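You operate a simulated robot arm through the tools that you are given. There is no shell and no other tool.

You run a simulated robot arm. Do the job below in one go: nothing can be reset, and whatever is moved stays where it is left.

## Task
Put things in order on the top of the island bench. At the end: the black bath bottle stopper stands where the yellow shim stood; the grey bellows brush is on the orange lens board; the yellow shim stands where the teal spool stood; the teal spool stands where the grey bellows brush stood; whatever was shut is shut again. Leave all else as you found it, and nothing knocked over.
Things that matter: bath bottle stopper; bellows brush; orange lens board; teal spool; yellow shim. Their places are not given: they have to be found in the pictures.

The check looks at the end state, three seconds after you hand in, the way a careful person would. Anything else that was tipped, shoved, dropped, spilled or broken makes it a failure. Lids that push on must go on centred and level and be pressed home; caps that screw on are set level and turned clockwise until they are tight.

## Robot
A 6-joint arm with a two-finger parallel gripper, fixed in place. Base frame: the origin is at the foot of the arm, x ahead of it, y to its left, z up; the work surface is at about z = 0. Units: mm, degrees, N and s.
With the tool pointing down near the work surface it reaches from about 160 to 420 mm from the base axis. Its first joint turns from -66.0 to 66.0 degrees. Payload 1.57 kg.
Tool frame: the origin (TCP) lies between the finger pads and is the grasp point; the fingertips stand 30 mm ahead of it; z points along the fingers, y is the line along which they close. Largest opening 80 mm; finger width 17, thickness 12; the body of the gripper, 40 by 82 mm, starts 80 mm behind the TCP.
Orientation is that of the tool frame in the base frame, as [roll, pitch, yaw] about the fixed x, y, z axes, in that order (R = Rz(yaw) Ry(pitch) Rx(roll)). With the fingers straight down and closing along the base's y, the tool's x points along the base's -x, its y along +y and its z along -z.

## Interface
- The arm moves only by the tool apply_moves. Its argument "plan" is one flat list of numbers, 7 for each row, row after row: the shift along the tool's x, y, z in units of 250 mm (1.0 is 250 mm), then the turn, a rotation vector about the tool's x, y, z in units of 90 degrees (1.0 is 90 degrees), then the closure, from 0 (fully open) to 1 (shut). In form: [x, y, z, wx, wy, wz, grip, x, y, z, wx, wy, wz, grip, ...]. A call has 1 to 20 rows; each row is the pose to reach, as a shift and turn from the pose commanded when the call began, along the tool's axes at that moment. A call with a number of a shift or a turn outside -1 to 1 is refused whole. A row lasts 0.2 s, in which the tool goes at most 50 mm and 8.6 degrees; a call with a longer step from one row to the next is refused whole, and so is a gripper value outside its range. Where a pose cannot be reached the arm comes as near as it can. A force on the tool above 40 N (or 10 N above the force at the start of the call, whichever is more), or a blocked arm, ends the call early, and 0.2 s more pass. Each finger travels about 153 mm/s and halts on what it meets, pressing with about 25 N; the grip force reading is that of the motor and also rises with nothing between the fingers. The clock runs only during rows and for 0.2 s after the last one: add rows that repeat a pose to give the fingers time. The reply holds the time, the measured pose of the TCP, the force on the tool along the base axes, the opening and the grip force, in the units named above and with some noise, with the torque about the TCP (base axes, N m) and any sound that the robot's microphone picked up.
- Cameras (640 x 400 px; columns grow to the right, rows downward): "scene" is fixed at [51.4, -327.1, 423.3]; the picture's right is [0.81, -0.59, 0.00], its down [-0.33, -0.45, -0.83] and it looks along [0.49, 0.67, -0.56] (base axes); focal length 252 px, centre (320, 200). "wrist" rides on the gripper at [72, -7, -122] in the tool frame; the picture's right is [0.09, 1.00, 0.00], its down [-0.84, 0.08, -0.54] and it looks along [-0.54, 0.05, 0.84] (tool axes); focal length 238 px, centre (320, 200).
- get_image(camera): a new picture of that camera. No time passes.
- measure_at(camera, pixels): there is no depth. For up to 12 entries [column, row, z] of the newest picture of that camera ("zoom" is the newest enlarged one), the place [x, y] in the base frame at which the ray of that pixel passes the height z, good to about 2 mm. No time passes.
- inspect(camera, box): a new picture of the part [left, top, right, bottom] of that camera's present view, enlarged. No time passes.
- close_job(): hands the job in; it is judged then, once.

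Leave the gripper open and the arm clear of the work at the hand-in unless told otherwise.

The tools are called after "Request:" by a JSON object that holds its "api" and its "payload". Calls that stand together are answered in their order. apply_moves: Moves the arm, as the interface text tells. Its arguments: {"type":"object","properties":{"plan":{"type":"array"}},"required":["plan"]} The other tools are called the same way: get_image (camera) takes a picture; measure_at (camera, pixels) gives the place at which the rays of pixels pass given heights; inspect (camera, box) takes an enlarged picture of a part of a camera's view; close_job () hands the job in.

At the start:

```text
time: 0.0
eef_pos: [246.6, -107.5, 252.5]
orientation: [-179.9, 0.1, 180.0]
wrist_force: [0.0, -1.3, 0.0]
torque: [0.0, -0.01, -0.03]
width: 80.0
finger_force: 0.0
```

scene: 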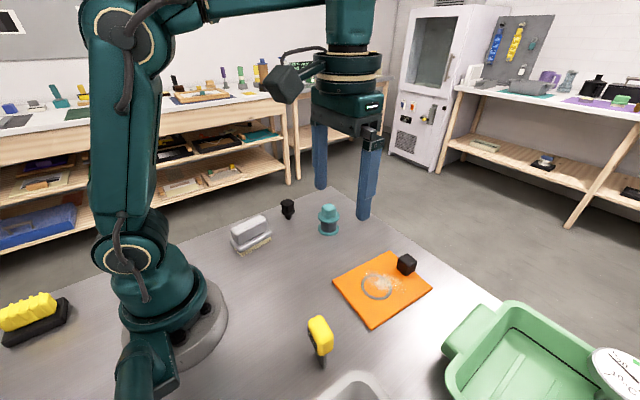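
wrist: 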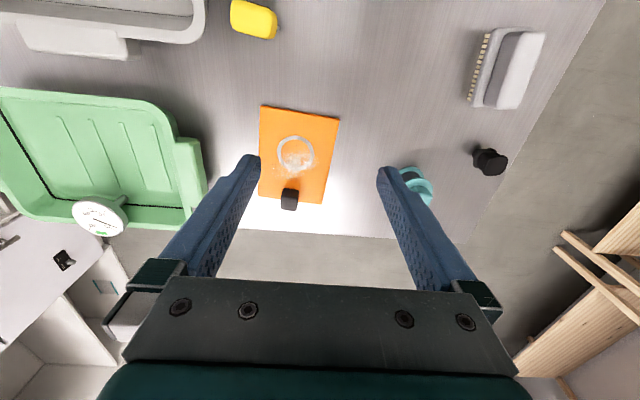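

I see the orange board at scene (382,287), a black cube on it, a teal spool at (328,220), a black stopper at (288,208), a grey brush at (250,233) and a yellow object at (319,338). I will enlarge these parts before I move anything.

Request:
{"api": "inspect", "payload": {"camera": "scene", "box": [210, 180, 370, 280]}}

Request:
{"api": "inspect", "payload": {"camera": "scene", "box": [280, 240, 440, 340]}}

Request:
{"api": "inspect", "payload": {"camera": "scene", "box": [260, 300, 420, 400]}}

Request:
{"api": "inspect", "payload": {"camera": "wrist", "box": [200, 0, 600, 250]}}

```text
4.00 times, centred on (290, 230) of scene
```

zoom: 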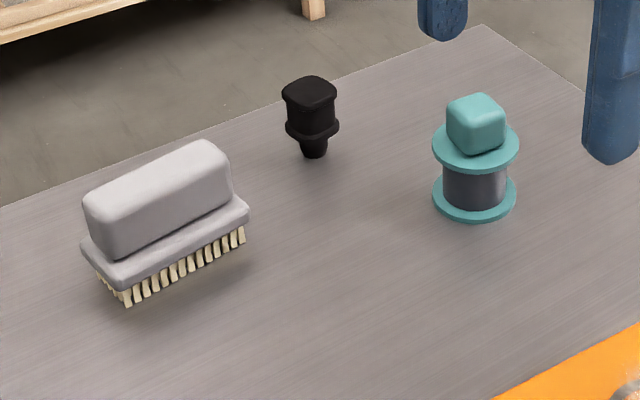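

```text
4.00 times, centred on (360, 290) of scene
```

zoom: 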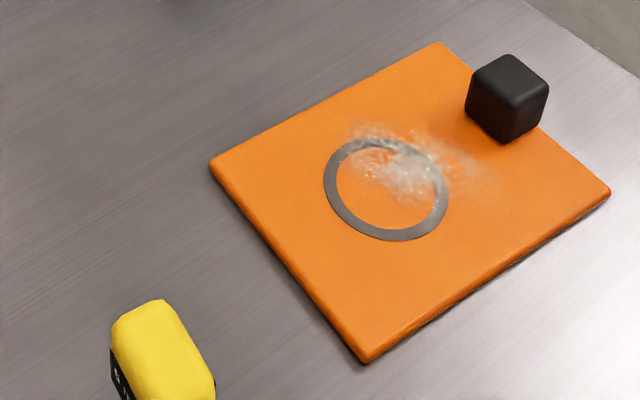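

```text
4.00 times, centred on (340, 350) of scene
```

zoom: 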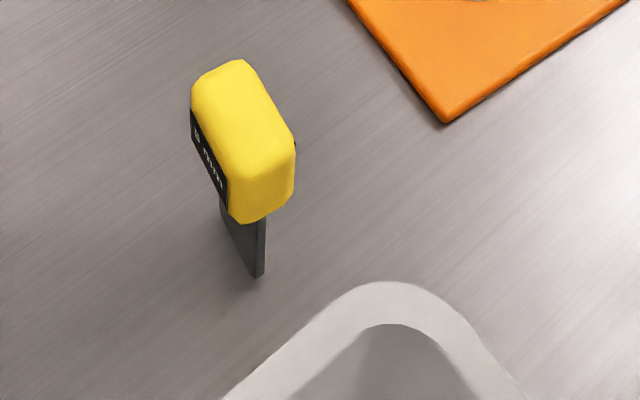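

```text
1.60 times, centred on (400, 125) of wrist
```

zoom: 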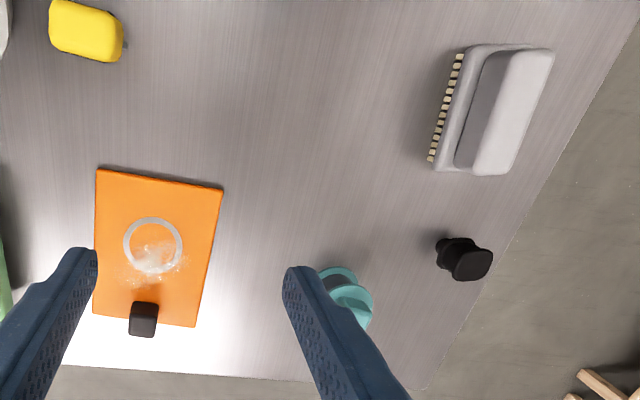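

Next I measure the contact points: spool base (328.5,229.5), stopper foot (288.3,218.5), board corners, shim blade foot (324,369) and brush bristle ends, each at several heights.

Request:
{"api": "measure_at", "payload": {"camera": "scene", "pixels": [[328.5, 229.5, 0], [288.3, 218.5, 0], [332.5, 281.3, 5], [389.3, 250.8, 5], [432.5, 287.5, 5], [371.3, 330.5, 5], [324.5, 369.5, 0], [242, 256, 0], [271.5, 240.5, 0], [406, 275, 6], [416, 271, 6], [376.5, 287, 5]]}}

Request:
{"api": "inspect", "payload": {"camera": "scene", "box": [300, 310, 348, 380]}}

Request:
{"api": "inspect", "payload": {"camera": "scene", "box": [308, 195, 356, 240]}}

Request:
{"api": "inspect", "payload": {"camera": "scene", "box": [270, 190, 310, 225]}}

Request:
{"api": "inspect", "payload": {"camera": "scene", "box": [225, 205, 281, 260]}}

```text
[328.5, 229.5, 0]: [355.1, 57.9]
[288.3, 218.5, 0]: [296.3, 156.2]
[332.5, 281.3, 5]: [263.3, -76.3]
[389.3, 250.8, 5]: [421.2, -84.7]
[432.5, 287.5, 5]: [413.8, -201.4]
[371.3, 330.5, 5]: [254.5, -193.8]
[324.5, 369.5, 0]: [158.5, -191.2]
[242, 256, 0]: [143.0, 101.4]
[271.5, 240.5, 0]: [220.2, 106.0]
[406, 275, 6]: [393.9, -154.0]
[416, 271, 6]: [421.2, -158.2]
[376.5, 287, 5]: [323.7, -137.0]
```

```text
5.71 times, centred on (324, 345) of scene
```

zoom: 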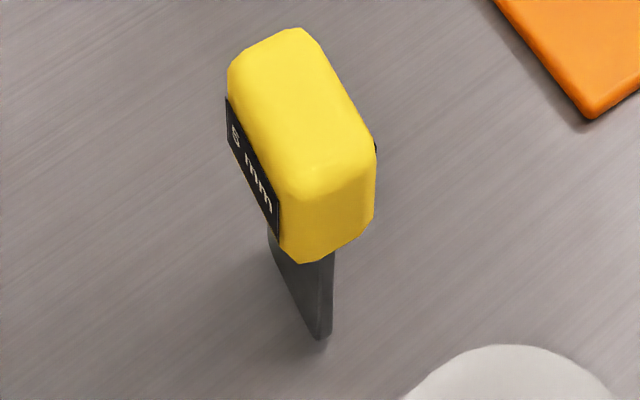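

```text
8.89 times, centred on (332, 218) of scene
```

zoom: 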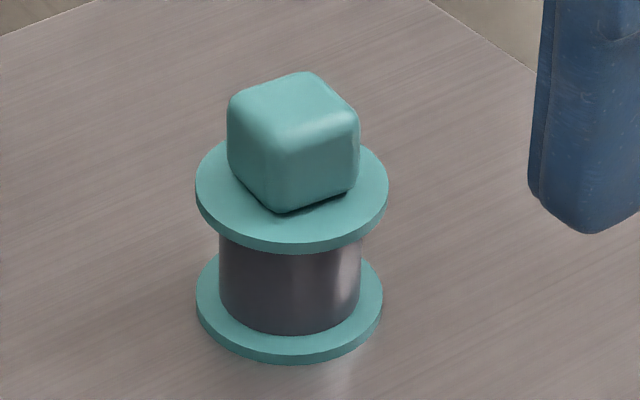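

```text
11.43 times, centred on (290, 208) of scene
```

zoom: 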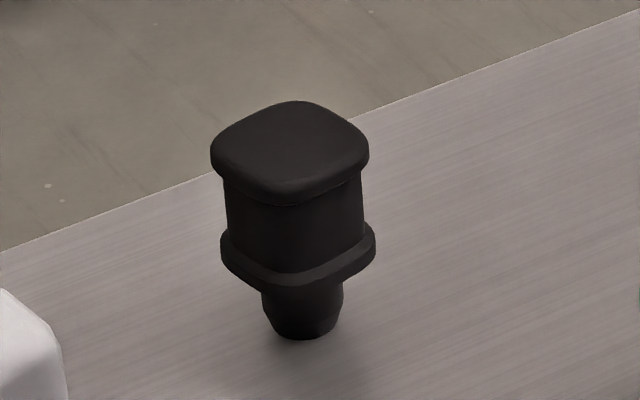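

```text
7.27 times, centred on (253, 232) of scene
```

zoom: 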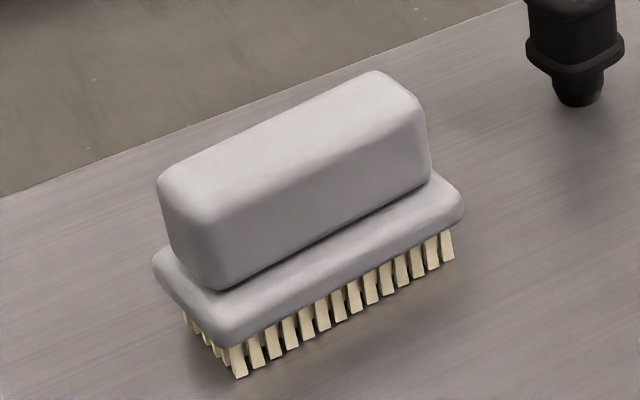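

First cut: spool near (355,58), stopper near (296,156), brush along x 143–220 at y≈105–140, shim near (158,-191), and board x 255–421, y -201 to -76. I'll now move the tool high up to about (230,60,252) for a wrist view of the brush, stopper and spool.

Request:
{"api": "apply_moves", "payload": {"plan": [0.013, 0.134, 0, 0, 0, 0, 0, 0.026, 0.268, 0, 0, 0, 0, 0, 0.04, 0.402, 0, 0, 0, 0, 0, 0.053, 0.536, 0, 0, 0, 0, 0, 0.0664, 0.67, 0, 0, 0, 0, 0]}}

Request:
{"api": "get_image", "payload": {"camera": "wrist"}}

Request:
{"api": "get_image", "payload": {"camera": "scene"}}

```text
time: 1.2
eef_pos: [231.1, 61.7, 253.0]
orientation: [-180.0, 0.1, 179.9]
wrist_force: [0.1, 0.8, -0.5]
torque: [-0.01, 0.0, -0.02]
width: 80.1
finger_force: 0.0
```

```text
taken
```

wrist: 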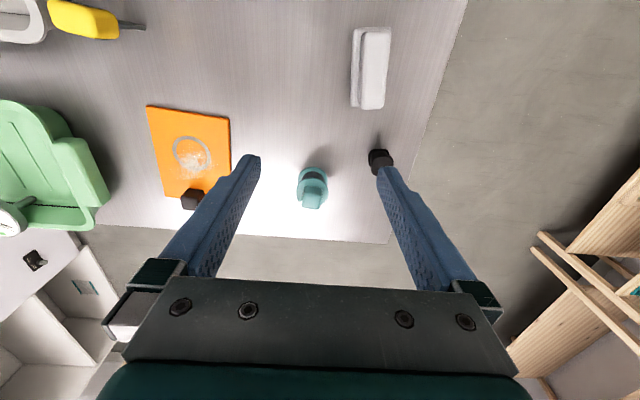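

```text
taken
```

scene: 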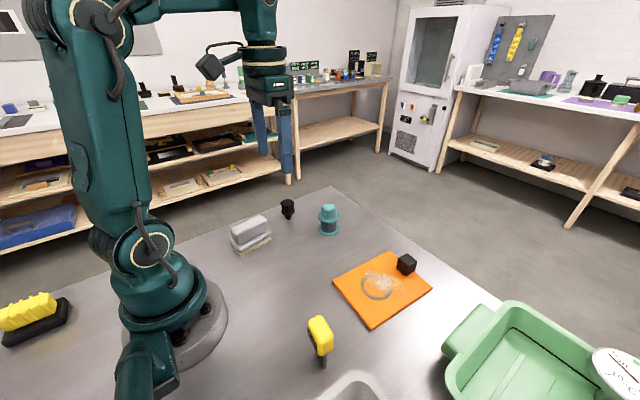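

The wrist view now shows the brush at (372,68), the spool at (312,188) and the stopper at (380,160) partly behind a finger. I'll enlarge them.

Request:
{"api": "inspect", "payload": {"camera": "wrist", "box": [330, 10, 410, 120]}}

Request:
{"api": "inspect", "payload": {"camera": "wrist", "box": [280, 150, 344, 220]}}

Request:
{"api": "inspect", "payload": {"camera": "wrist", "box": [350, 130, 414, 180]}}

Request:
{"api": "inspect", "payload": {"camera": "wrist", "box": [40, 0, 150, 60]}}

```text
3.64 times, centred on (370, 65) of wrist
```

zoom: 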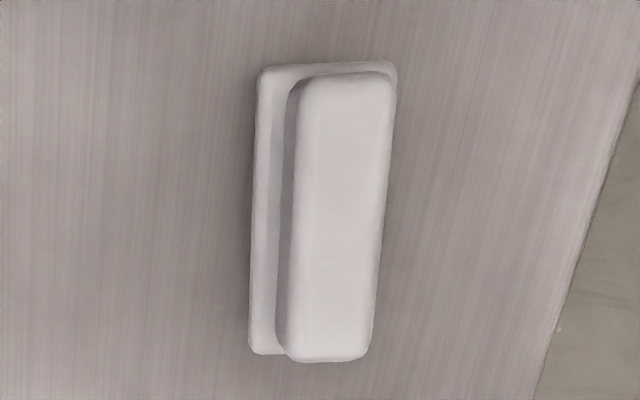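

```text
5.71 times, centred on (312, 185) of wrist
```

zoom: 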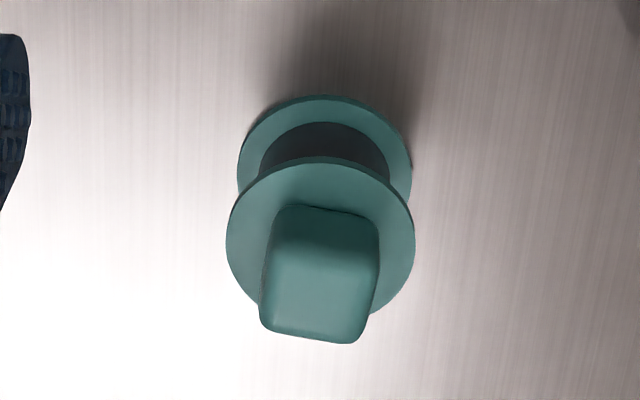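

```text
8.00 times, centred on (382, 155) of wrist
```

zoom: 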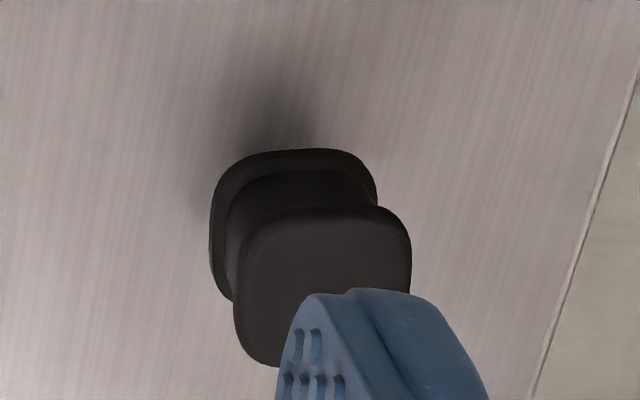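

```text
5.82 times, centred on (95, 30) of wrist
```

zoom: 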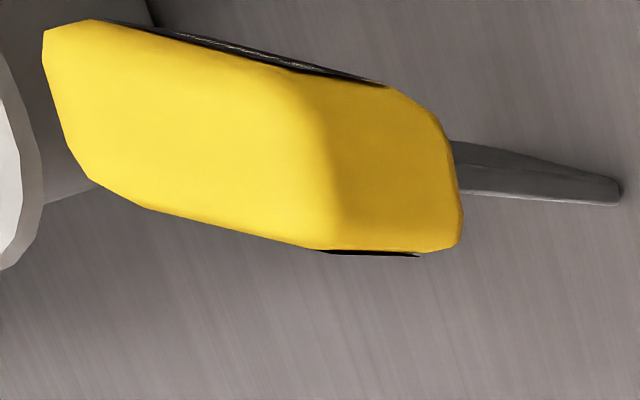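

Now I measure the same features in both views at several heights, to get the real heights of the brush handle, stopper cap and spool knob.

Request:
{"api": "measure_at", "payload": {"camera": "wrist", "pixels": [[365.9, 32.1, 40], [390.1, 32.1, 40], [360.9, 108.5, 40], [383.2, 108.5, 40], [365.9, 32.1, 60], [390.1, 32.1, 60], [360.9, 108.5, 60], [383.2, 108.5, 60], [354.1, 29.3, 25], [351.3, 106.8, 25], [312, 200.5, 60], [382.5, 161, 45]]}}

Request:
{"api": "measure_at", "payload": {"camera": "scene", "pixels": [[230.6, 229.3, 40], [237.2, 234.8, 40], [267.5, 218.3, 40], [260.6, 214.1, 40], [230.6, 229.3, 60], [237.2, 234.8, 60], [267.5, 218.3, 60], [260.6, 214.1, 60], [328.6, 207.3, 40], [328.6, 207.3, 60], [287.4, 203.6, 30], [287.4, 203.6, 50]]}}

```text
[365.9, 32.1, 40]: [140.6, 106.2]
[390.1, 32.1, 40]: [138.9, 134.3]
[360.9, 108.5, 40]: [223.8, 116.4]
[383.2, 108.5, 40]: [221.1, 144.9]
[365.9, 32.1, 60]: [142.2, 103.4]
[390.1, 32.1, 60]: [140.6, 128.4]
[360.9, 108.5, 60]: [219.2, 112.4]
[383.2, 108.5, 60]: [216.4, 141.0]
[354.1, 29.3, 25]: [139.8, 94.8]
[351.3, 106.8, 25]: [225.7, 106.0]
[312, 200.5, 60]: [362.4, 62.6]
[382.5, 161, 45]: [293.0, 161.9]
```

```text
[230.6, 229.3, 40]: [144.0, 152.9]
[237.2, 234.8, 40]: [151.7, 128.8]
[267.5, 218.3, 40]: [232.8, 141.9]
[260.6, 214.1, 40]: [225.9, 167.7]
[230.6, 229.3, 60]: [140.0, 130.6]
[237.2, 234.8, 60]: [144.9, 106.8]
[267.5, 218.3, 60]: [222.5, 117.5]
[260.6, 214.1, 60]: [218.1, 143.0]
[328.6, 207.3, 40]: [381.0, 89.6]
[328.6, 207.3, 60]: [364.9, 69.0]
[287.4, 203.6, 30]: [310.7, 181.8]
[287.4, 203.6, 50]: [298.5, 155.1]
```

Brush handle top is about z=63, spans x 141–219 and is centred near (180,121.5), with its long axis turned about +7.5° from base x. Before closing in, I measure the joint line of handle and flange, and then move over the brush at z≈150 with that turn.

Request:
{"api": "measure_at", "payload": {"camera": "scene", "pixels": [[239.5, 244.4, 20], [239.5, 244.4, 30], [239.5, 244.4, 40], [268.1, 229.3, 20], [268.1, 229.3, 30], [268.1, 229.3, 40]]}}

Request:
{"api": "apply_moves", "payload": {"plan": [0.05, 0.06, 0.1, 0, 0, -0.02, 0, 0.1, 0.12, 0.2, 0, 0, -0.04, 0, 0.15, 0.18, 0.3, 0, 0, -0.06, 0, 0.2024, 0.2428, 0.411, 0, 0, -0.0833, 0, 0.2024, 0.2428, 0.411, 0, 0, -0.0833, 0, 0.2024, 0.2428, 0.411, 0, 0, -0.0833, 0]}}

Request:
{"api": "get_image", "payload": {"camera": "wrist"}}

Request:
{"api": "get_image", "payload": {"camera": "scene"}}

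```text
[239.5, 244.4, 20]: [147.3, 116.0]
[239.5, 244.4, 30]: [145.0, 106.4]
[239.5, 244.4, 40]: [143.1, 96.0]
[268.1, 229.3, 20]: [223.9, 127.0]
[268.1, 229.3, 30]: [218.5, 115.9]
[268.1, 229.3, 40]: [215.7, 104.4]
```

```text
time: 2.6
eef_pos: [178.5, 125.6, 148.8]
orientation: [180.0, 0.1, -172.5]
wrist_force: [-0.2, -0.4, 0.0]
torque: [-0.04, 0.01, 0.06]
width: 79.9
finger_force: 0.1
```

```text
taken
```

wrist: 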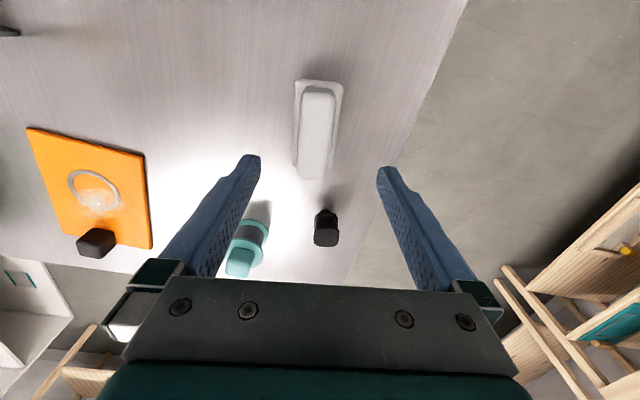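

```text
taken
```

scene: 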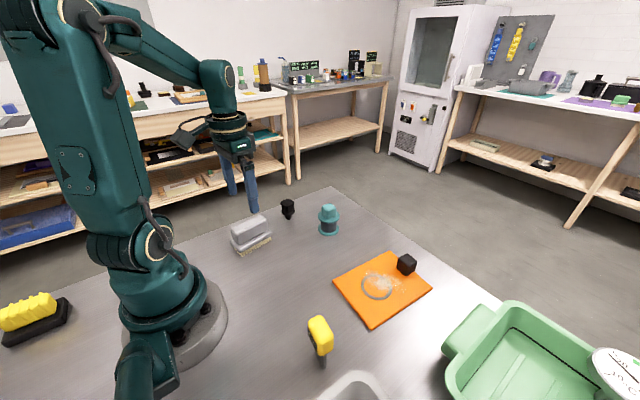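

The tool is over the brush, and the readback says y=125.6. I'll enlarge the brush in the wrist view at about (317,130) and check the alignment.

Request:
{"api": "inspect", "payload": {"camera": "wrist", "box": [270, 70, 366, 190]}}

Request:
{"api": "apply_moves", "payload": {"plan": [0, 0, 0, 0, 0, 0, 0]}}

```text
3.33 times, centred on (318, 130) of wrist
```

zoom: 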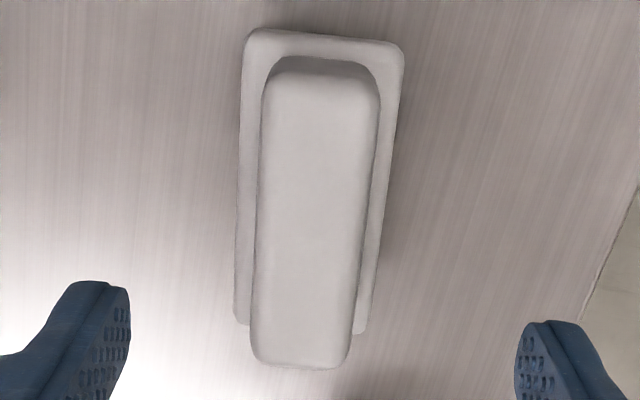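

```text
time: 3.0
eef_pos: [179.1, 125.3, 149.6]
orientation: [-180.0, 0.1, -172.5]
wrist_force: [0.1, 0.5, 0.8]
torque: [0.0, 0.01, -0.01]
width: 80.1
finger_force: 0.0
```

The two readings agree at about (178.8,125.4,149.3). I measure the handle's top corners at z=63 in this zoomed wrist view to get its true centre and direction.

Request:
{"api": "measure_at", "payload": {"camera": "wrist", "pixels": [[302.5, 92.5, 63], [335.5, 94, 63], [297.7, 179.6, 63], [327.1, 180.5, 63], [296, 80, 30], [341, 83.5, 30], [292.3, 166, 30], [331, 169, 30], [325, 212, 45], [325, 239, 45], [315, 225, 45], [338, 225, 45]]}}

Request:
{"api": "inspect", "payload": {"camera": "wrist", "box": [294, 195, 358, 255]}}

Request:
{"api": "inspect", "payload": {"camera": "wrist", "box": [205, 200, 285, 290]}}

```text
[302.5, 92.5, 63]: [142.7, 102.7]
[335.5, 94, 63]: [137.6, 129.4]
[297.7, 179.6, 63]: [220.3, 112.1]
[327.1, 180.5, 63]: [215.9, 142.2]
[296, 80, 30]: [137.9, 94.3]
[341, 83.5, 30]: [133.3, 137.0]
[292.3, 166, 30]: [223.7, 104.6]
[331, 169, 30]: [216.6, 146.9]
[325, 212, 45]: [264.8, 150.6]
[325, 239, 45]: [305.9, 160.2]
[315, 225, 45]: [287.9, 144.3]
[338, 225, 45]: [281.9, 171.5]
```

```text
6.67 times, centred on (326, 225) of wrist
```

zoom: 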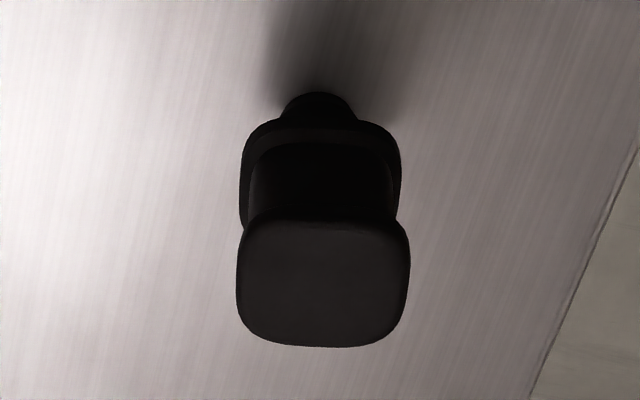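

```text
4.44 times, centred on (245, 245) of wrist
```

zoom: 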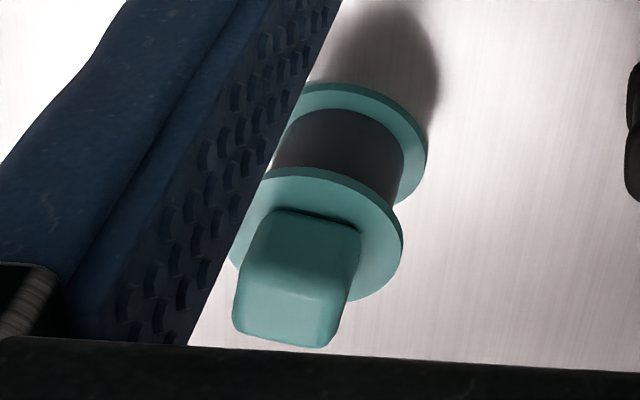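

The brush centre is (178.7,121.2), the flange top z≈32 and the handle top z≈63. I'll shift y by -4.2 mm and go down to TCP z≈68, so the fingertips stay at about 38, above the flange, still open.

Request:
{"api": "apply_moves", "payload": {"plan": [0.0026, -0.0166, 0.06, 0, 0, 0, 0, 0.0026, -0.0166, 0.16, 0, 0, 0, 0, 0.0026, -0.0166, 0.25, 0, 0, 0, 0, 0.0026, -0.0166, 0.3, 0, 0, 0, 0, 0.0026, -0.0166, 0.3252, 0, 0, 0, 0, 0.0026, -0.0166, 0.3252, 0, 0, 0, 0]}}

Request:
{"api": "get_image", "payload": {"camera": "wrist"}}

Request:
{"api": "inspect", "payload": {"camera": "scene", "box": [200, 150, 340, 270]}}

```text
time: 4.4
eef_pos: [180.1, 117.6, 66.8]
orientation: [-180.0, 0.1, -172.4]
wrist_force: [0.2, 0.5, 0.9]
torque: [0.02, 0.01, 0.01]
width: 79.9
finger_force: 0.1
```

```text
taken
```

wrist: 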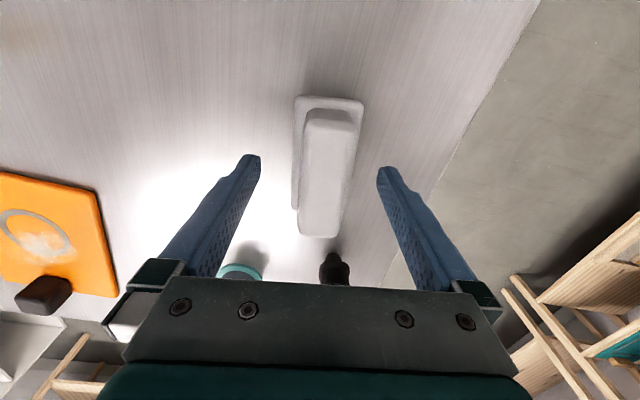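

```text
3.33 times, centred on (270, 210) of scene
```

zoom: 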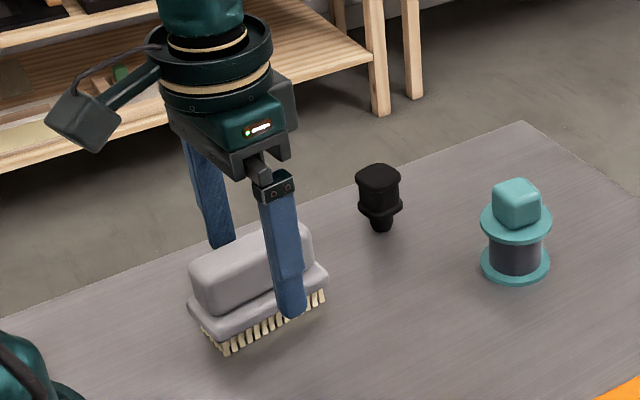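

The fingers straddle the brush, but the handle sits about 3.6 mm to the +y side of the tool centre (handle centre column ≈327 against 321), which agrees with the readback y=117.6. I'll correct that without closing yet.

Request:
{"api": "apply_moves", "payload": {"plan": [0.0037, 0.015, 0.002, 0, 0, 0, 0, 0.0037, 0.015, 0.002, 0, 0, 0, 0]}}

Request:
{"api": "get_image", "payload": {"camera": "wrist"}}

```text
time: 5.0
eef_pos: [177.9, 121.2, 67.4]
orientation: [-180.0, 0.0, -172.5]
wrist_force: [0.4, -0.2, -0.8]
torque: [-0.02, 0.01, 0.0]
width: 79.9
finger_force: 0.1
```

```text
taken
```

wrist: 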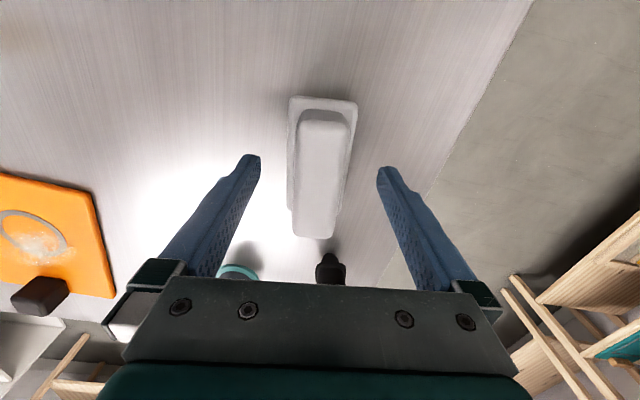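

Now the handle is centred between the fingers. I close in stages and hold.

Request:
{"api": "apply_moves", "payload": {"plan": [0, 0, 0, 0, 0, 0, 0.4, 0, 0, 0, 0, 0, 0, 0.6, 0, 0, 0, 0, 0, 0, 0.8, 0, 0, 0, 0, 0, 0, 0.9, 0, 0, 0, 0, 0, 0, 0.9]}}

Request:
{"api": "get_image", "payload": {"camera": "wrist"}}

```text
time: 6.2
eef_pos: [178.8, 121.0, 66.5]
orientation: [-180.0, 0.1, -172.5]
wrist_force: [0.3, -0.7, 0.0]
torque: [0.0, 0.03, 0.01]
width: 29.2
finger_force: 25.4
```

```text
taken
```

wrist: 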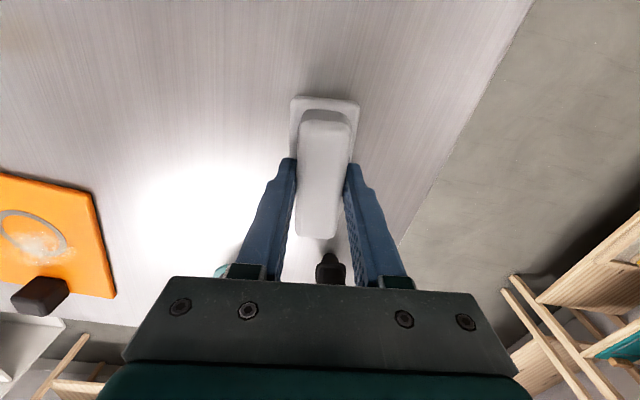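

The brush is held (29.2 mm wide, 25 N), so the brush's place is about (178.5,121.0). I lift straight up 110 mm and check.

Request:
{"api": "apply_moves", "payload": {"plan": [0, 0, -0.04, 0, 0, 0, 0.9, 0, 0, -0.12, 0, 0, 0, 0.9, 0, 0, -0.24, 0, 0, 0, 0.9, 0, 0, -0.36, 0, 0, 0, 0.9, 0, 0, -0.44, 0, 0, 0, 0.9, 0, 0, -0.44, 0, 0, 0, 0.9]}}

Request:
{"api": "get_image", "payload": {"camera": "wrist"}}

Request:
{"api": "get_image", "payload": {"camera": "scene"}}

```text
time: 7.6
eef_pos: [178.1, 121.3, 178.6]
orientation: [179.9, 0.1, -172.5]
wrist_force: [0.2, 0.4, -0.1]
torque: [0.04, -0.02, 0.01]
width: 29.3
finger_force: 25.6
```

```text
taken
```

wrist: 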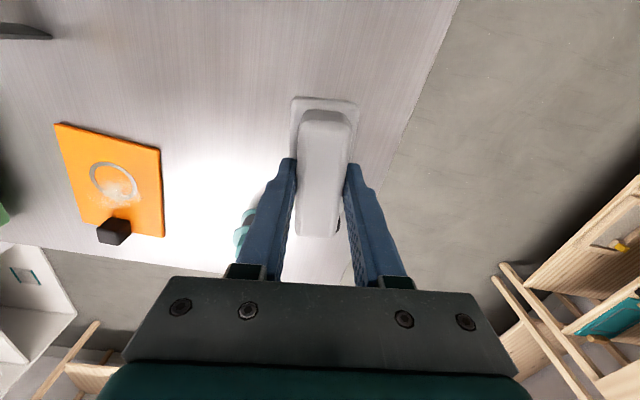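

```text
taken
```

scene: 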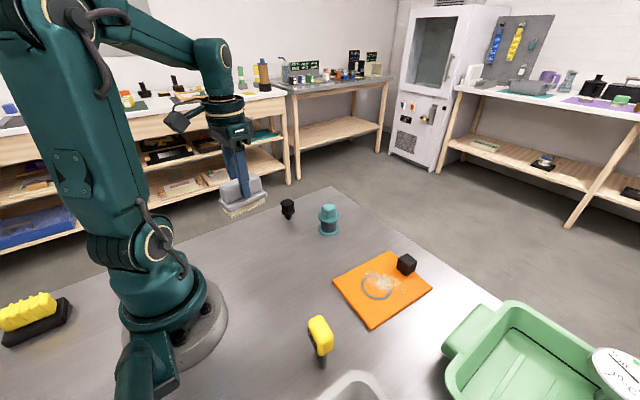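

The brush is held and level in the air. Its way to the board is longer than one call allows, so I go in two steps at z≈180. The first covers about two-thirds of the way and turns the tool +10.5° about its z so the brush lines up with the board.

Request:
{"api": "apply_moves", "payload": {"plan": [-0.04, -0.1, 0, 0, 0, 0.02, 0.9, -0.085, -0.225, 0, 0, 0, 0.045, 0.9, -0.14, -0.37, 0, 0, 0, 0.07, 0.9, -0.195, -0.515, 0, 0, 0, 0.095, 0.9, -0.245, -0.645, 0, 0, 0, 0.1167, 0.9, -0.265, -0.7, 0, 0, 0, 0.1167, 0.9, -0.265, -0.7, 0, 0, 0, 0.1167, 0.9]}}

Request:
{"api": "get_image", "payload": {"camera": "wrist"}}

```text
time: 9.2
eef_pos: [268.1, -44.5, 178.4]
orientation: [-180.0, 0.1, 177.0]
wrist_force: [0.1, 0.5, -1.7]
torque: [0.0, -0.05, -0.04]
width: 29.3
finger_force: 25.1
```

```text
taken
```

wrist: 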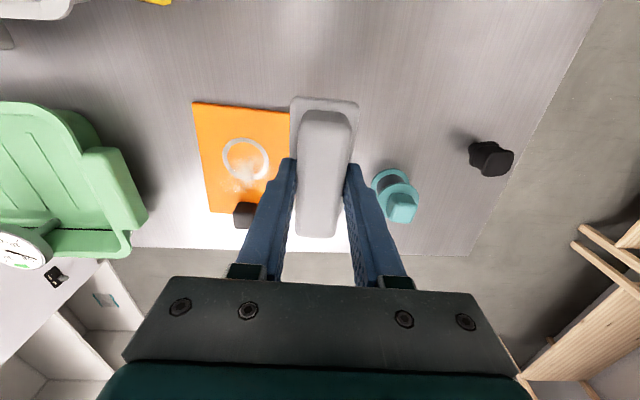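

I'm at (268,-44.5). From here the board, the spool at (395,200) and the stopper at (490,158) show well, so I'll enlarge them for cross-checks.

Request:
{"api": "inspect", "payload": {"camera": "wrist", "box": [180, 90, 300, 240]}}

Request:
{"api": "inspect", "payload": {"camera": "wrist", "box": [360, 160, 430, 230]}}

Request:
{"api": "inspect", "payload": {"camera": "wrist", "box": [455, 130, 525, 190]}}

```text
2.67 times, centred on (240, 165) of wrist
```

zoom: 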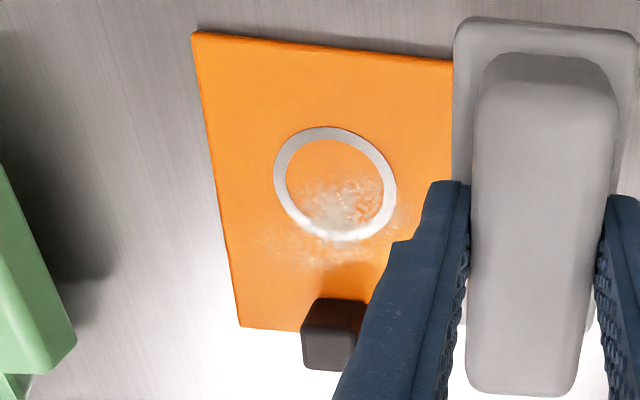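

```text
5.71 times, centred on (395, 195) of wrist
```

zoom: 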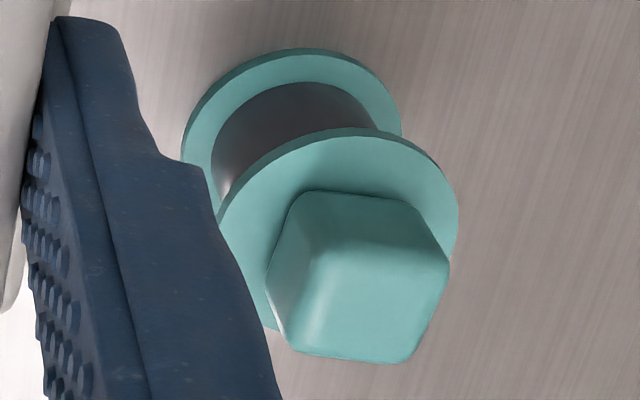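

```text
6.67 times, centred on (490, 160) of wrist
```

zoom: 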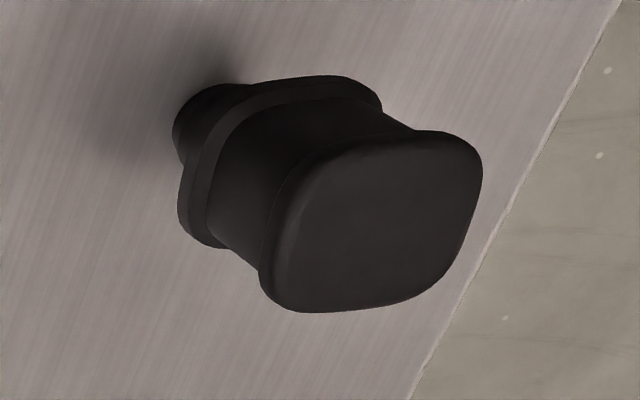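

I measure the board's two left corners and top edge at z=0, 5 and 8, plus the ring's ends and the cube.

Request:
{"api": "measure_at", "payload": {"camera": "wrist", "pixels": [[192.1, 102.1, 0], [192.1, 102.1, 6], [210, 212.6, 0], [210, 212.6, 6], [288.7, 111.8, 6], [232.7, 203, 6], [257.8, 201.6, 6], [245.5, 137.6, 6], [245.5, 180.5, 6]]}}

Request:
{"api": "inspect", "payload": {"camera": "scene", "box": [320, 240, 450, 340]}}

```text
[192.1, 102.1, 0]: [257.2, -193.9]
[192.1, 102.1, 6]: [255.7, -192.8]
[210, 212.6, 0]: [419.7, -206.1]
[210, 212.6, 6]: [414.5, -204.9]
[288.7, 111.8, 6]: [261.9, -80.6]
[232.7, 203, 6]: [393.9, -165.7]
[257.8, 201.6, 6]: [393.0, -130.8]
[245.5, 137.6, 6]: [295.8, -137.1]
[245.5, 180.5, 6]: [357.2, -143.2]
```

```text
4.00 times, centred on (385, 290) of scene
```

zoom: 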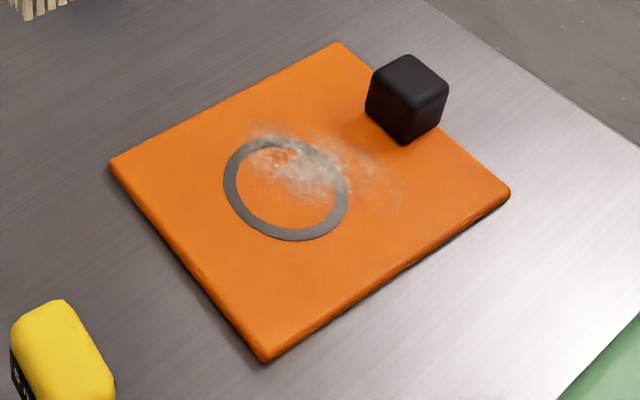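

The board spans x≈256–418, y≈-203 to -78, is about 5 mm thick, and the black cube starts at x≈393. I'll set the brush centre at about (321,-139), clear of the cube. I move there at height and come down to z≈110.

Request:
{"api": "apply_moves", "payload": {"plan": [-0.05, -0.08, 0, 0, 0, 0, 0.9, -0.12, -0.2, 0, 0, 0, 0, 0.9, -0.19, -0.31, 0, 0, 0, 0, 0.9, -0.2311, -0.3664, 0.02, 0, 0, 0, 0.9, -0.2311, -0.3664, 0.15, 0, 0, 0, 0.9, -0.2311, -0.3664, 0.25, 0, 0, 0, 0.9, -0.2311, -0.3664, 0.2736, 0, 0, 0, 0.9, -0.2311, -0.3664, 0.2736, 0, 0, 0, 0.9]}}

Request:
{"api": "get_image", "payload": {"camera": "wrist"}}

Request:
{"api": "inspect", "payload": {"camera": "scene", "box": [300, 180, 460, 340]}}

```text
time: 11.0
eef_pos: [318.9, -138.5, 107.4]
orientation: [-180.0, 0.2, 177.0]
wrist_force: [1.0, 0.0, -0.7]
torque: [-0.01, -0.02, -0.01]
width: 29.3
finger_force: 24.5
```

```text
taken
```

wrist: 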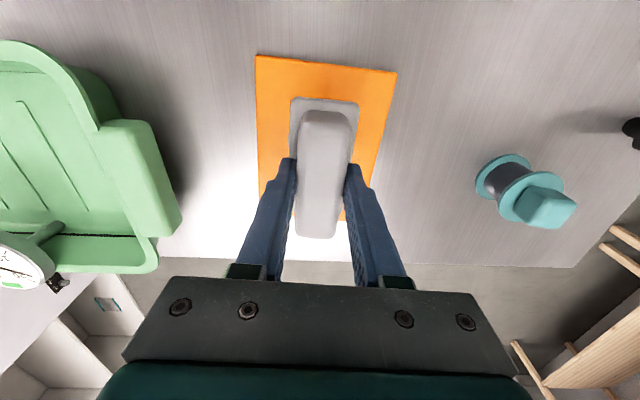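

```text
2.50 times, centred on (380, 260) of scene
```

zoom: 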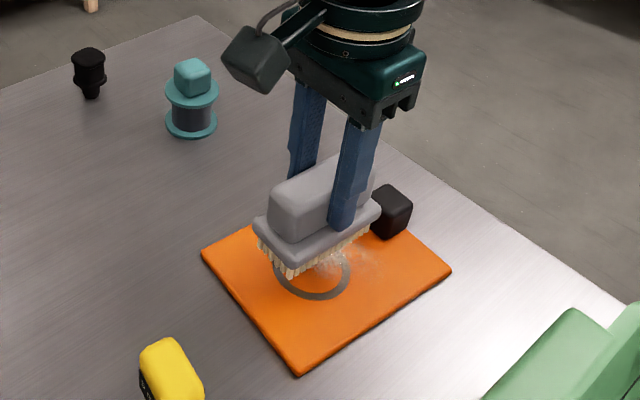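

The brush hangs over the board, at (319,-138.5), clear of the cube. I'll lower it to TCP z≈78 and then feel for the contact in small steps.

Request:
{"api": "apply_moves", "payload": {"plan": [0, 0, 0.04, 0, 0, 0, 0.9, 0, 0, 0.08, 0, 0, 0, 0.9, 0, 0, 0.11, 0, 0, 0, 0.9, 0, 0, 0.118, 0, 0, 0, 0.9, 0, 0, 0.118, 0, 0, 0, 0.9]}}

Request:
{"api": "inspect", "payload": {"camera": "scene", "box": [340, 220, 440, 320]}}

```text
time: 12.2
eef_pos: [320.0, -138.7, 80.4]
orientation: [-179.9, 0.2, 177.0]
wrist_force: [0.1, -0.2, -0.7]
torque: [-0.02, 0.02, -0.02]
width: 29.2
finger_force: 25.0
```

```text
4.00 times, centred on (390, 270) of scene
```

zoom: 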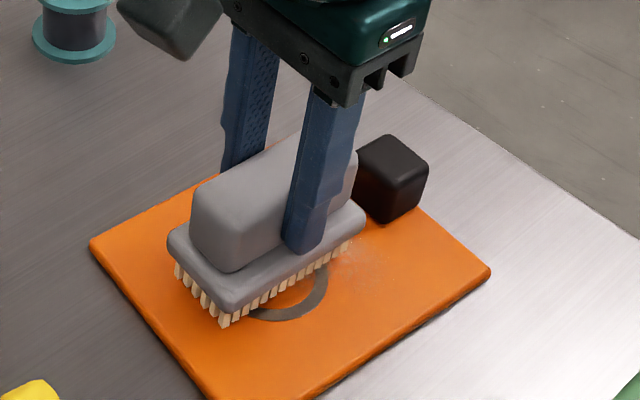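

No contact yet at z≈80. I continue down in small steps of 1–2 mm and watch the force.

Request:
{"api": "apply_moves", "payload": {"plan": [0, 0, 0.008, 0, 0, 0, 0.9, 0, 0, 0.014, 0, 0, 0, 0.9, 0, 0, 0.018, 0, 0, 0, 0.9, 0, 0, 0.018, 0, 0, 0, 0.9]}}

```text
time: 13.2
eef_pos: [320.1, -138.9, 74.6]
orientation: [-179.9, 0.1, 177.0]
wrist_force: [0.2, 0.2, -1.2]
torque: [0.01, 0.01, 0.01]
width: 29.4
finger_force: 25.0
```

Reading z=74.6 and still no contact force. I go on in 1 mm steps.

Request:
{"api": "apply_moves", "payload": {"plan": [0, 0, 0.004, 0, 0, 0, 0.9, 0, 0, 0.008, 0, 0, 0, 0.9, 0, 0, 0.008, 0, 0, 0, 0.9]}}

Request:
{"api": "inspect", "payload": {"camera": "scene", "box": [340, 240, 420, 310]}}

```text
time: 14.0
eef_pos: [320.2, -137.8, 73.5]
orientation: [-180.0, 0.2, 177.0]
wrist_force: [-4.8, 0.8, 19.9]
torque: [0.06, 0.12, 0.01]
width: 29.2
finger_force: 25.5
```

```text
5.71 times, centred on (380, 275) of scene
```

zoom: 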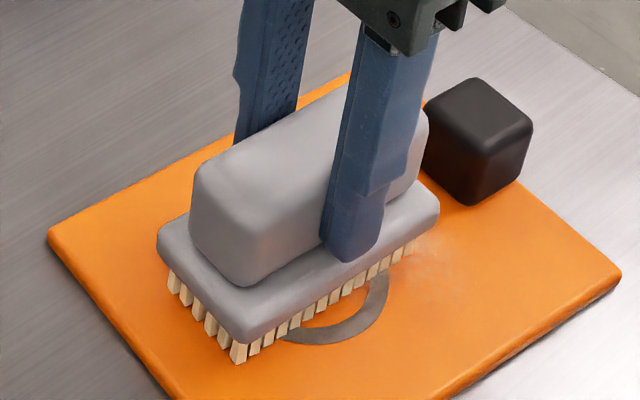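

Contact: 20 N upward at z≈73.5, so the brush stands on the board. I ease up 1 mm to take the push off and then open the fingers.

Request:
{"api": "apply_moves", "payload": {"plan": [0, 0, -0.004, 0, 0, 0, 0.9, 0, 0, -0.004, 0, 0, 0, 0.9]}}

Request:
{"api": "apply_moves", "payload": {"plan": [0, 0, 0, 0, 0, 0, 0.6, 0, 0, 0, 0, 0, 0, 0.45, 0, 0, 0, 0, 0, 0, 0.3, 0, 0, 0, 0, 0, 0, 0.3]}}

Request:
{"api": "get_image", "payload": {"camera": "wrist"}}

Request:
{"api": "inspect", "payload": {"camera": "scene", "box": [340, 240, 420, 310]}}

```text
time: 14.6
eef_pos: [319.6, -138.8, 73.2]
orientation: [-179.9, 0.0, 177.0]
wrist_force: [1.0, -0.4, 2.7]
torque: [-0.05, -0.26, -0.03]
width: 29.2
finger_force: 25.0
```

```text
time: 15.6
eef_pos: [320.4, -137.4, 74.4]
orientation: [-180.0, 0.1, 177.0]
wrist_force: [0.2, -0.8, 0.5]
torque: [0.02, 0.02, -0.02]
width: 55.9
finger_force: 0.1
```

```text
taken
```

wrist: 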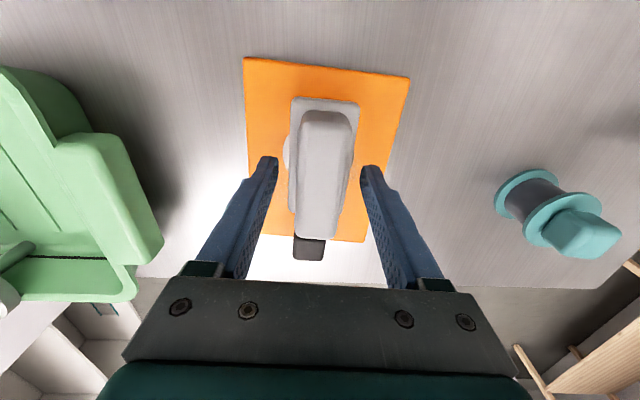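

```text
5.71 times, centred on (380, 275) of scene
```

zoom: 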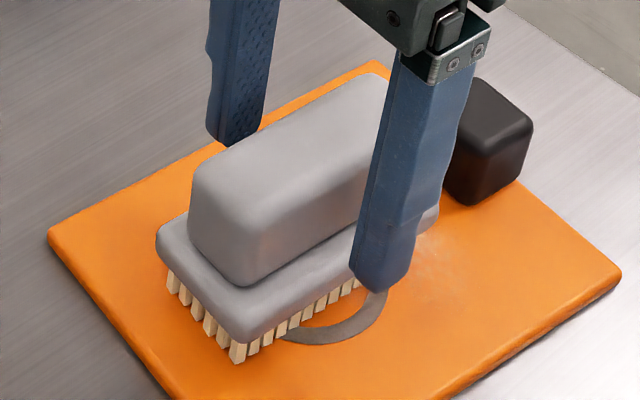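

The brush stands level on the board. I raise the arm straight up with the fingers opening, and then take a fresh look at the board from above.

Request:
{"api": "apply_moves", "payload": {"plan": [0, 0, -0.06, 0, 0, 0, 0.3, 0, 0, -0.2, 0, 0, 0, 0.1, 0, 0, -0.34, 0, 0, 0, 0, 0, 0, -0.45, 0, 0, 0, 0, 0, 0, -0.45, 0, 0, 0, 0]}}

Request:
{"api": "get_image", "payload": {"camera": "wrist"}}

Request:
{"api": "get_image", "payload": {"camera": "scene"}}

```text
time: 16.8
eef_pos: [318.7, -138.4, 187.8]
orientation: [180.0, 0.0, 177.0]
wrist_force: [-0.6, 0.7, -0.5]
torque: [0.02, -0.03, 0.03]
width: 80.1
finger_force: 0.0
```

```text
taken
```

wrist: 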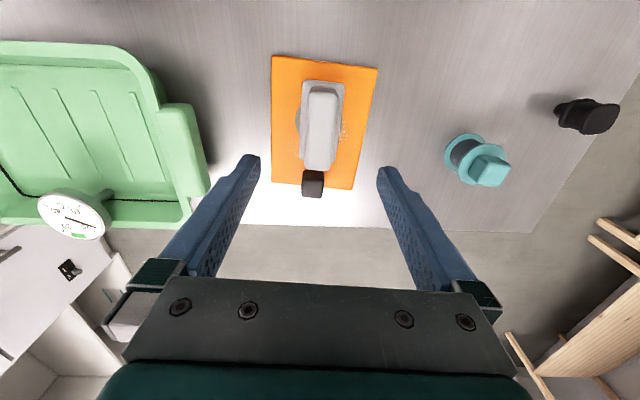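

```text
taken
```

scene: 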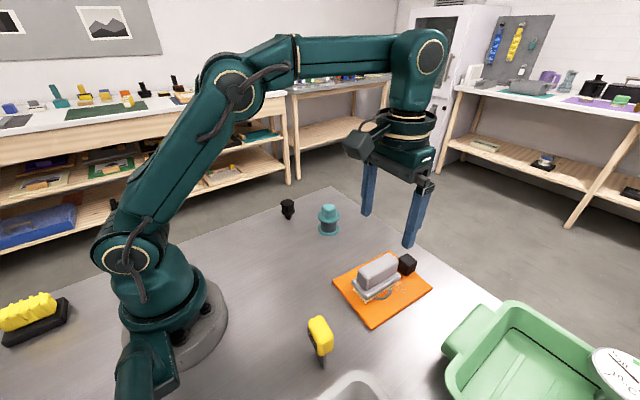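

The brush and board stay in place. Next comes the spool: I move at height to about (350,60).

Request:
{"api": "apply_moves", "payload": {"plan": [-0.01, 0.1, 0, 0, 0, 0, 0, -0.03, 0.27, 0, 0, 0, 0, 0, -0.05, 0.45, 0, 0, 0, 0, 0, -0.065, 0.63, 0, 0, 0, 0, 0, -0.078, 0.75, 0, 0, 0, 0, 0, -0.0836, 0.799, 0, 0, 0, 0, 0, -0.0836, 0.799, 0, 0, 0, 0, 0]}}

Request:
{"api": "get_image", "payload": {"camera": "wrist"}}

Request:
{"api": "inspect", "payload": {"camera": "wrist", "box": [270, 90, 370, 180]}}

```text
time: 18.4
eef_pos: [351.4, 60.8, 187.3]
orientation: [-180.0, 0.1, 177.1]
wrist_force: [-0.1, -0.7, 0.2]
torque: [0.0, 0.03, 0.02]
width: 80.0
finger_force: 0.1
```

```text
taken
```

wrist: 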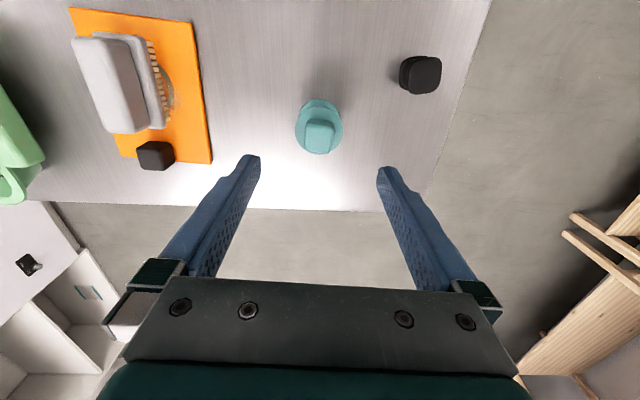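

```text
4.44 times, centred on (320, 135) of wrist
```

zoom: 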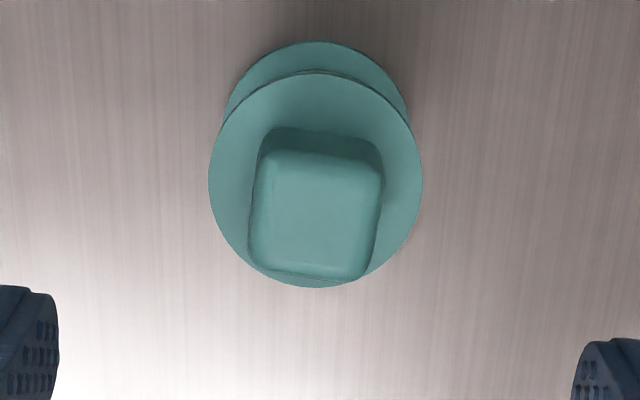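

The spool is seen from above, its square knob nearly in line with the tool. I compare wrist and scene rays for the knob top and both flanges.

Request:
{"api": "measure_at", "payload": {"camera": "wrist", "pixels": [[319.1, 130.5, 35], [319.1, 130.5, 45], [318.9, 119.3, 3], [319.2, 138, 60], [319.2, 138, 68], [307.7, 123.8, 65], [334.3, 124.9, 65], [303.9, 150.8, 65], [330.2, 153, 65], [294.8, 130.5, 42], [343.3, 130.5, 42], [318.9, 119.3, 0]]}}

Request:
{"api": "measure_at", "payload": {"camera": "scene", "pixels": [[328.8, 216.5, 35], [328.8, 216.5, 45], [328.6, 228.9, 3], [328.6, 207.3, 60], [328.6, 207.3, 68], [318.05, 216.5, 42], [339.6, 216.5, 42], [328.6, 229.5, 0]]}}

```text
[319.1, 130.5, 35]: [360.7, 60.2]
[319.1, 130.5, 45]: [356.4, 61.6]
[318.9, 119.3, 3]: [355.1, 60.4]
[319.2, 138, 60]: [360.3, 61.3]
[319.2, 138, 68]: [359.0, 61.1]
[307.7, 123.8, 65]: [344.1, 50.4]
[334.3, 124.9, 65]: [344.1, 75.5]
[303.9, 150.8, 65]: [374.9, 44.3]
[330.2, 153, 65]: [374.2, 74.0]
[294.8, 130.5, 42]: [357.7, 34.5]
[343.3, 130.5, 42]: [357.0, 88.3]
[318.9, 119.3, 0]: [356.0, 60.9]
```

```text
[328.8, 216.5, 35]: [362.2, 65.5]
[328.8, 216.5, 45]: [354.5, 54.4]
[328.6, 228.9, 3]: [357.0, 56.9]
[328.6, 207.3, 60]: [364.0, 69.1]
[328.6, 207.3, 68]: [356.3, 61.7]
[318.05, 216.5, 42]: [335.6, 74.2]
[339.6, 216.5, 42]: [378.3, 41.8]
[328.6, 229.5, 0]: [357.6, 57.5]
```

The spool's axis is about (358.3,60.7), its top flange at z≈40 with a diameter of about 54 mm, and its knob about 28 mm wide up to z≈68. I come down to TCP z≈92 with open fingers and check the centring.

Request:
{"api": "apply_moves", "payload": {"plan": [-0.0284, 0.0015, 0.05, 0, 0, 0, 0, -0.0284, 0.0015, 0.18, 0, 0, 0, 0, -0.0284, 0.0015, 0.3, 0, 0, 0, 0, -0.0284, 0.0015, 0.38, 0, 0, 0, 0, -0.0284, 0.0015, 0.38, 0, 0, 0, 0]}}

Request:
{"api": "get_image", "payload": {"camera": "wrist"}}

Request:
{"api": "inspect", "payload": {"camera": "wrist", "box": [240, 110, 400, 230]}}

```text
time: 19.6
eef_pos: [358.7, 61.5, 91.9]
orientation: [-180.0, 0.1, 177.0]
wrist_force: [0.3, 1.0, 0.3]
torque: [-0.03, 0.04, -0.03]
width: 79.9
finger_force: 0.0
```

```text
taken
```

wrist: 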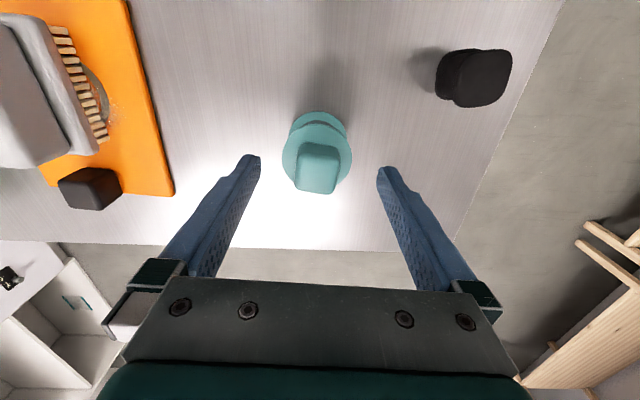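

```text
3.33 times, centred on (320, 170) of wrist
```

zoom: 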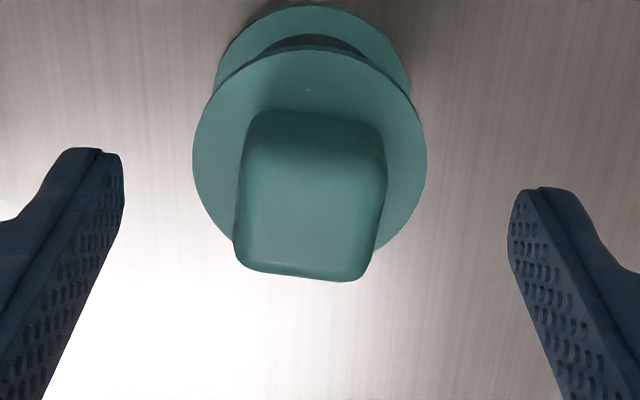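

The knob looks about 3 mm to the -y side of the tool centre (col 316.5 against 321), so I measure it in this closer view.

Request:
{"api": "measure_at", "payload": {"camera": "wrist", "pixels": [[316.5, 173.7, 68], [317.1, 156.5, 40], [297, 153.5, 68], [339.6, 156.5, 68], [294, 188.7, 68], [333.6, 194, 68], [282, 156.5, 40], [352.2, 156.5, 40]]}}

Request:
{"api": "apply_moves", "payload": {"plan": [0, 0, 0, 0, 0, 0, 0]}}

```text
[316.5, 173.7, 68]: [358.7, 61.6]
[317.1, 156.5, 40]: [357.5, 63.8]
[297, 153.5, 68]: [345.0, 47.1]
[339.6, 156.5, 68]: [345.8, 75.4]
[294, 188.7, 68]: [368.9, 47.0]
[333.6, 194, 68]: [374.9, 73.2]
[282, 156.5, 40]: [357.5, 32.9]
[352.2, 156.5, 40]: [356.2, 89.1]
```

```text
time: 20.0
eef_pos: [357.8, 62.3, 92.3]
orientation: [180.0, 0.1, 177.1]
wrist_force: [-0.1, -0.3, -0.2]
torque: [-0.02, 0.01, -0.02]
width: 79.9
finger_force: 0.0
```

The averages give the spool at about y=60.7, so I shift about -1.7 mm in y and descend to TCP z≈76 (tips ≈46, above the top flange at 40).

Request:
{"api": "apply_moves", "payload": {"plan": [0, -0.007, 0.02, 0, 0, 0, 0, 0, -0.007, 0.045, 0, 0, 0, 0, 0, -0.007, 0.063, 0, 0, 0, 0, 0, -0.007, 0.063, 0, 0, 0, 0]}}

Request:
{"api": "inspect", "payload": {"camera": "wrist", "box": [240, 110, 400, 230]}}

Request:
{"api": "inspect", "payload": {"camera": "scene", "box": [280, 160, 380, 250]}}

```text
time: 21.0
eef_pos: [358.7, 58.9, 75.2]
orientation: [180.0, 0.1, 176.9]
wrist_force: [0.0, 0.7, -0.4]
torque: [0.02, 0.0, 0.04]
width: 80.1
finger_force: 0.1
```

```text
3.33 times, centred on (320, 170) of wrist
```

zoom: 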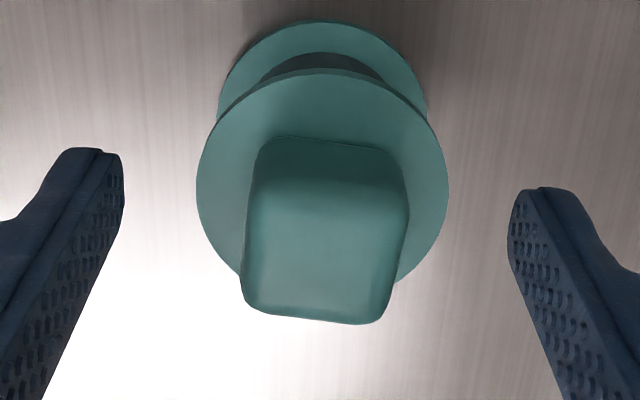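

```text
4.44 times, centred on (330, 205) of scene
```

zoom: 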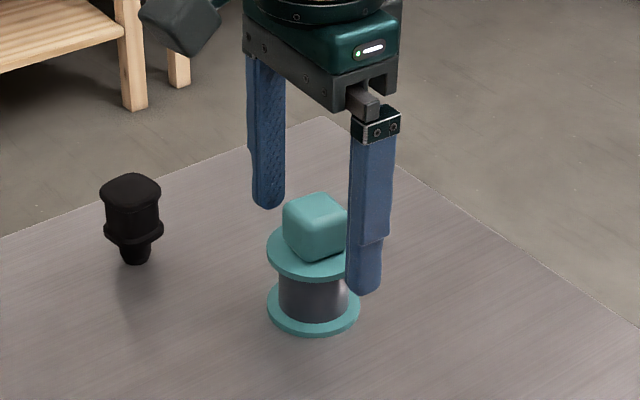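

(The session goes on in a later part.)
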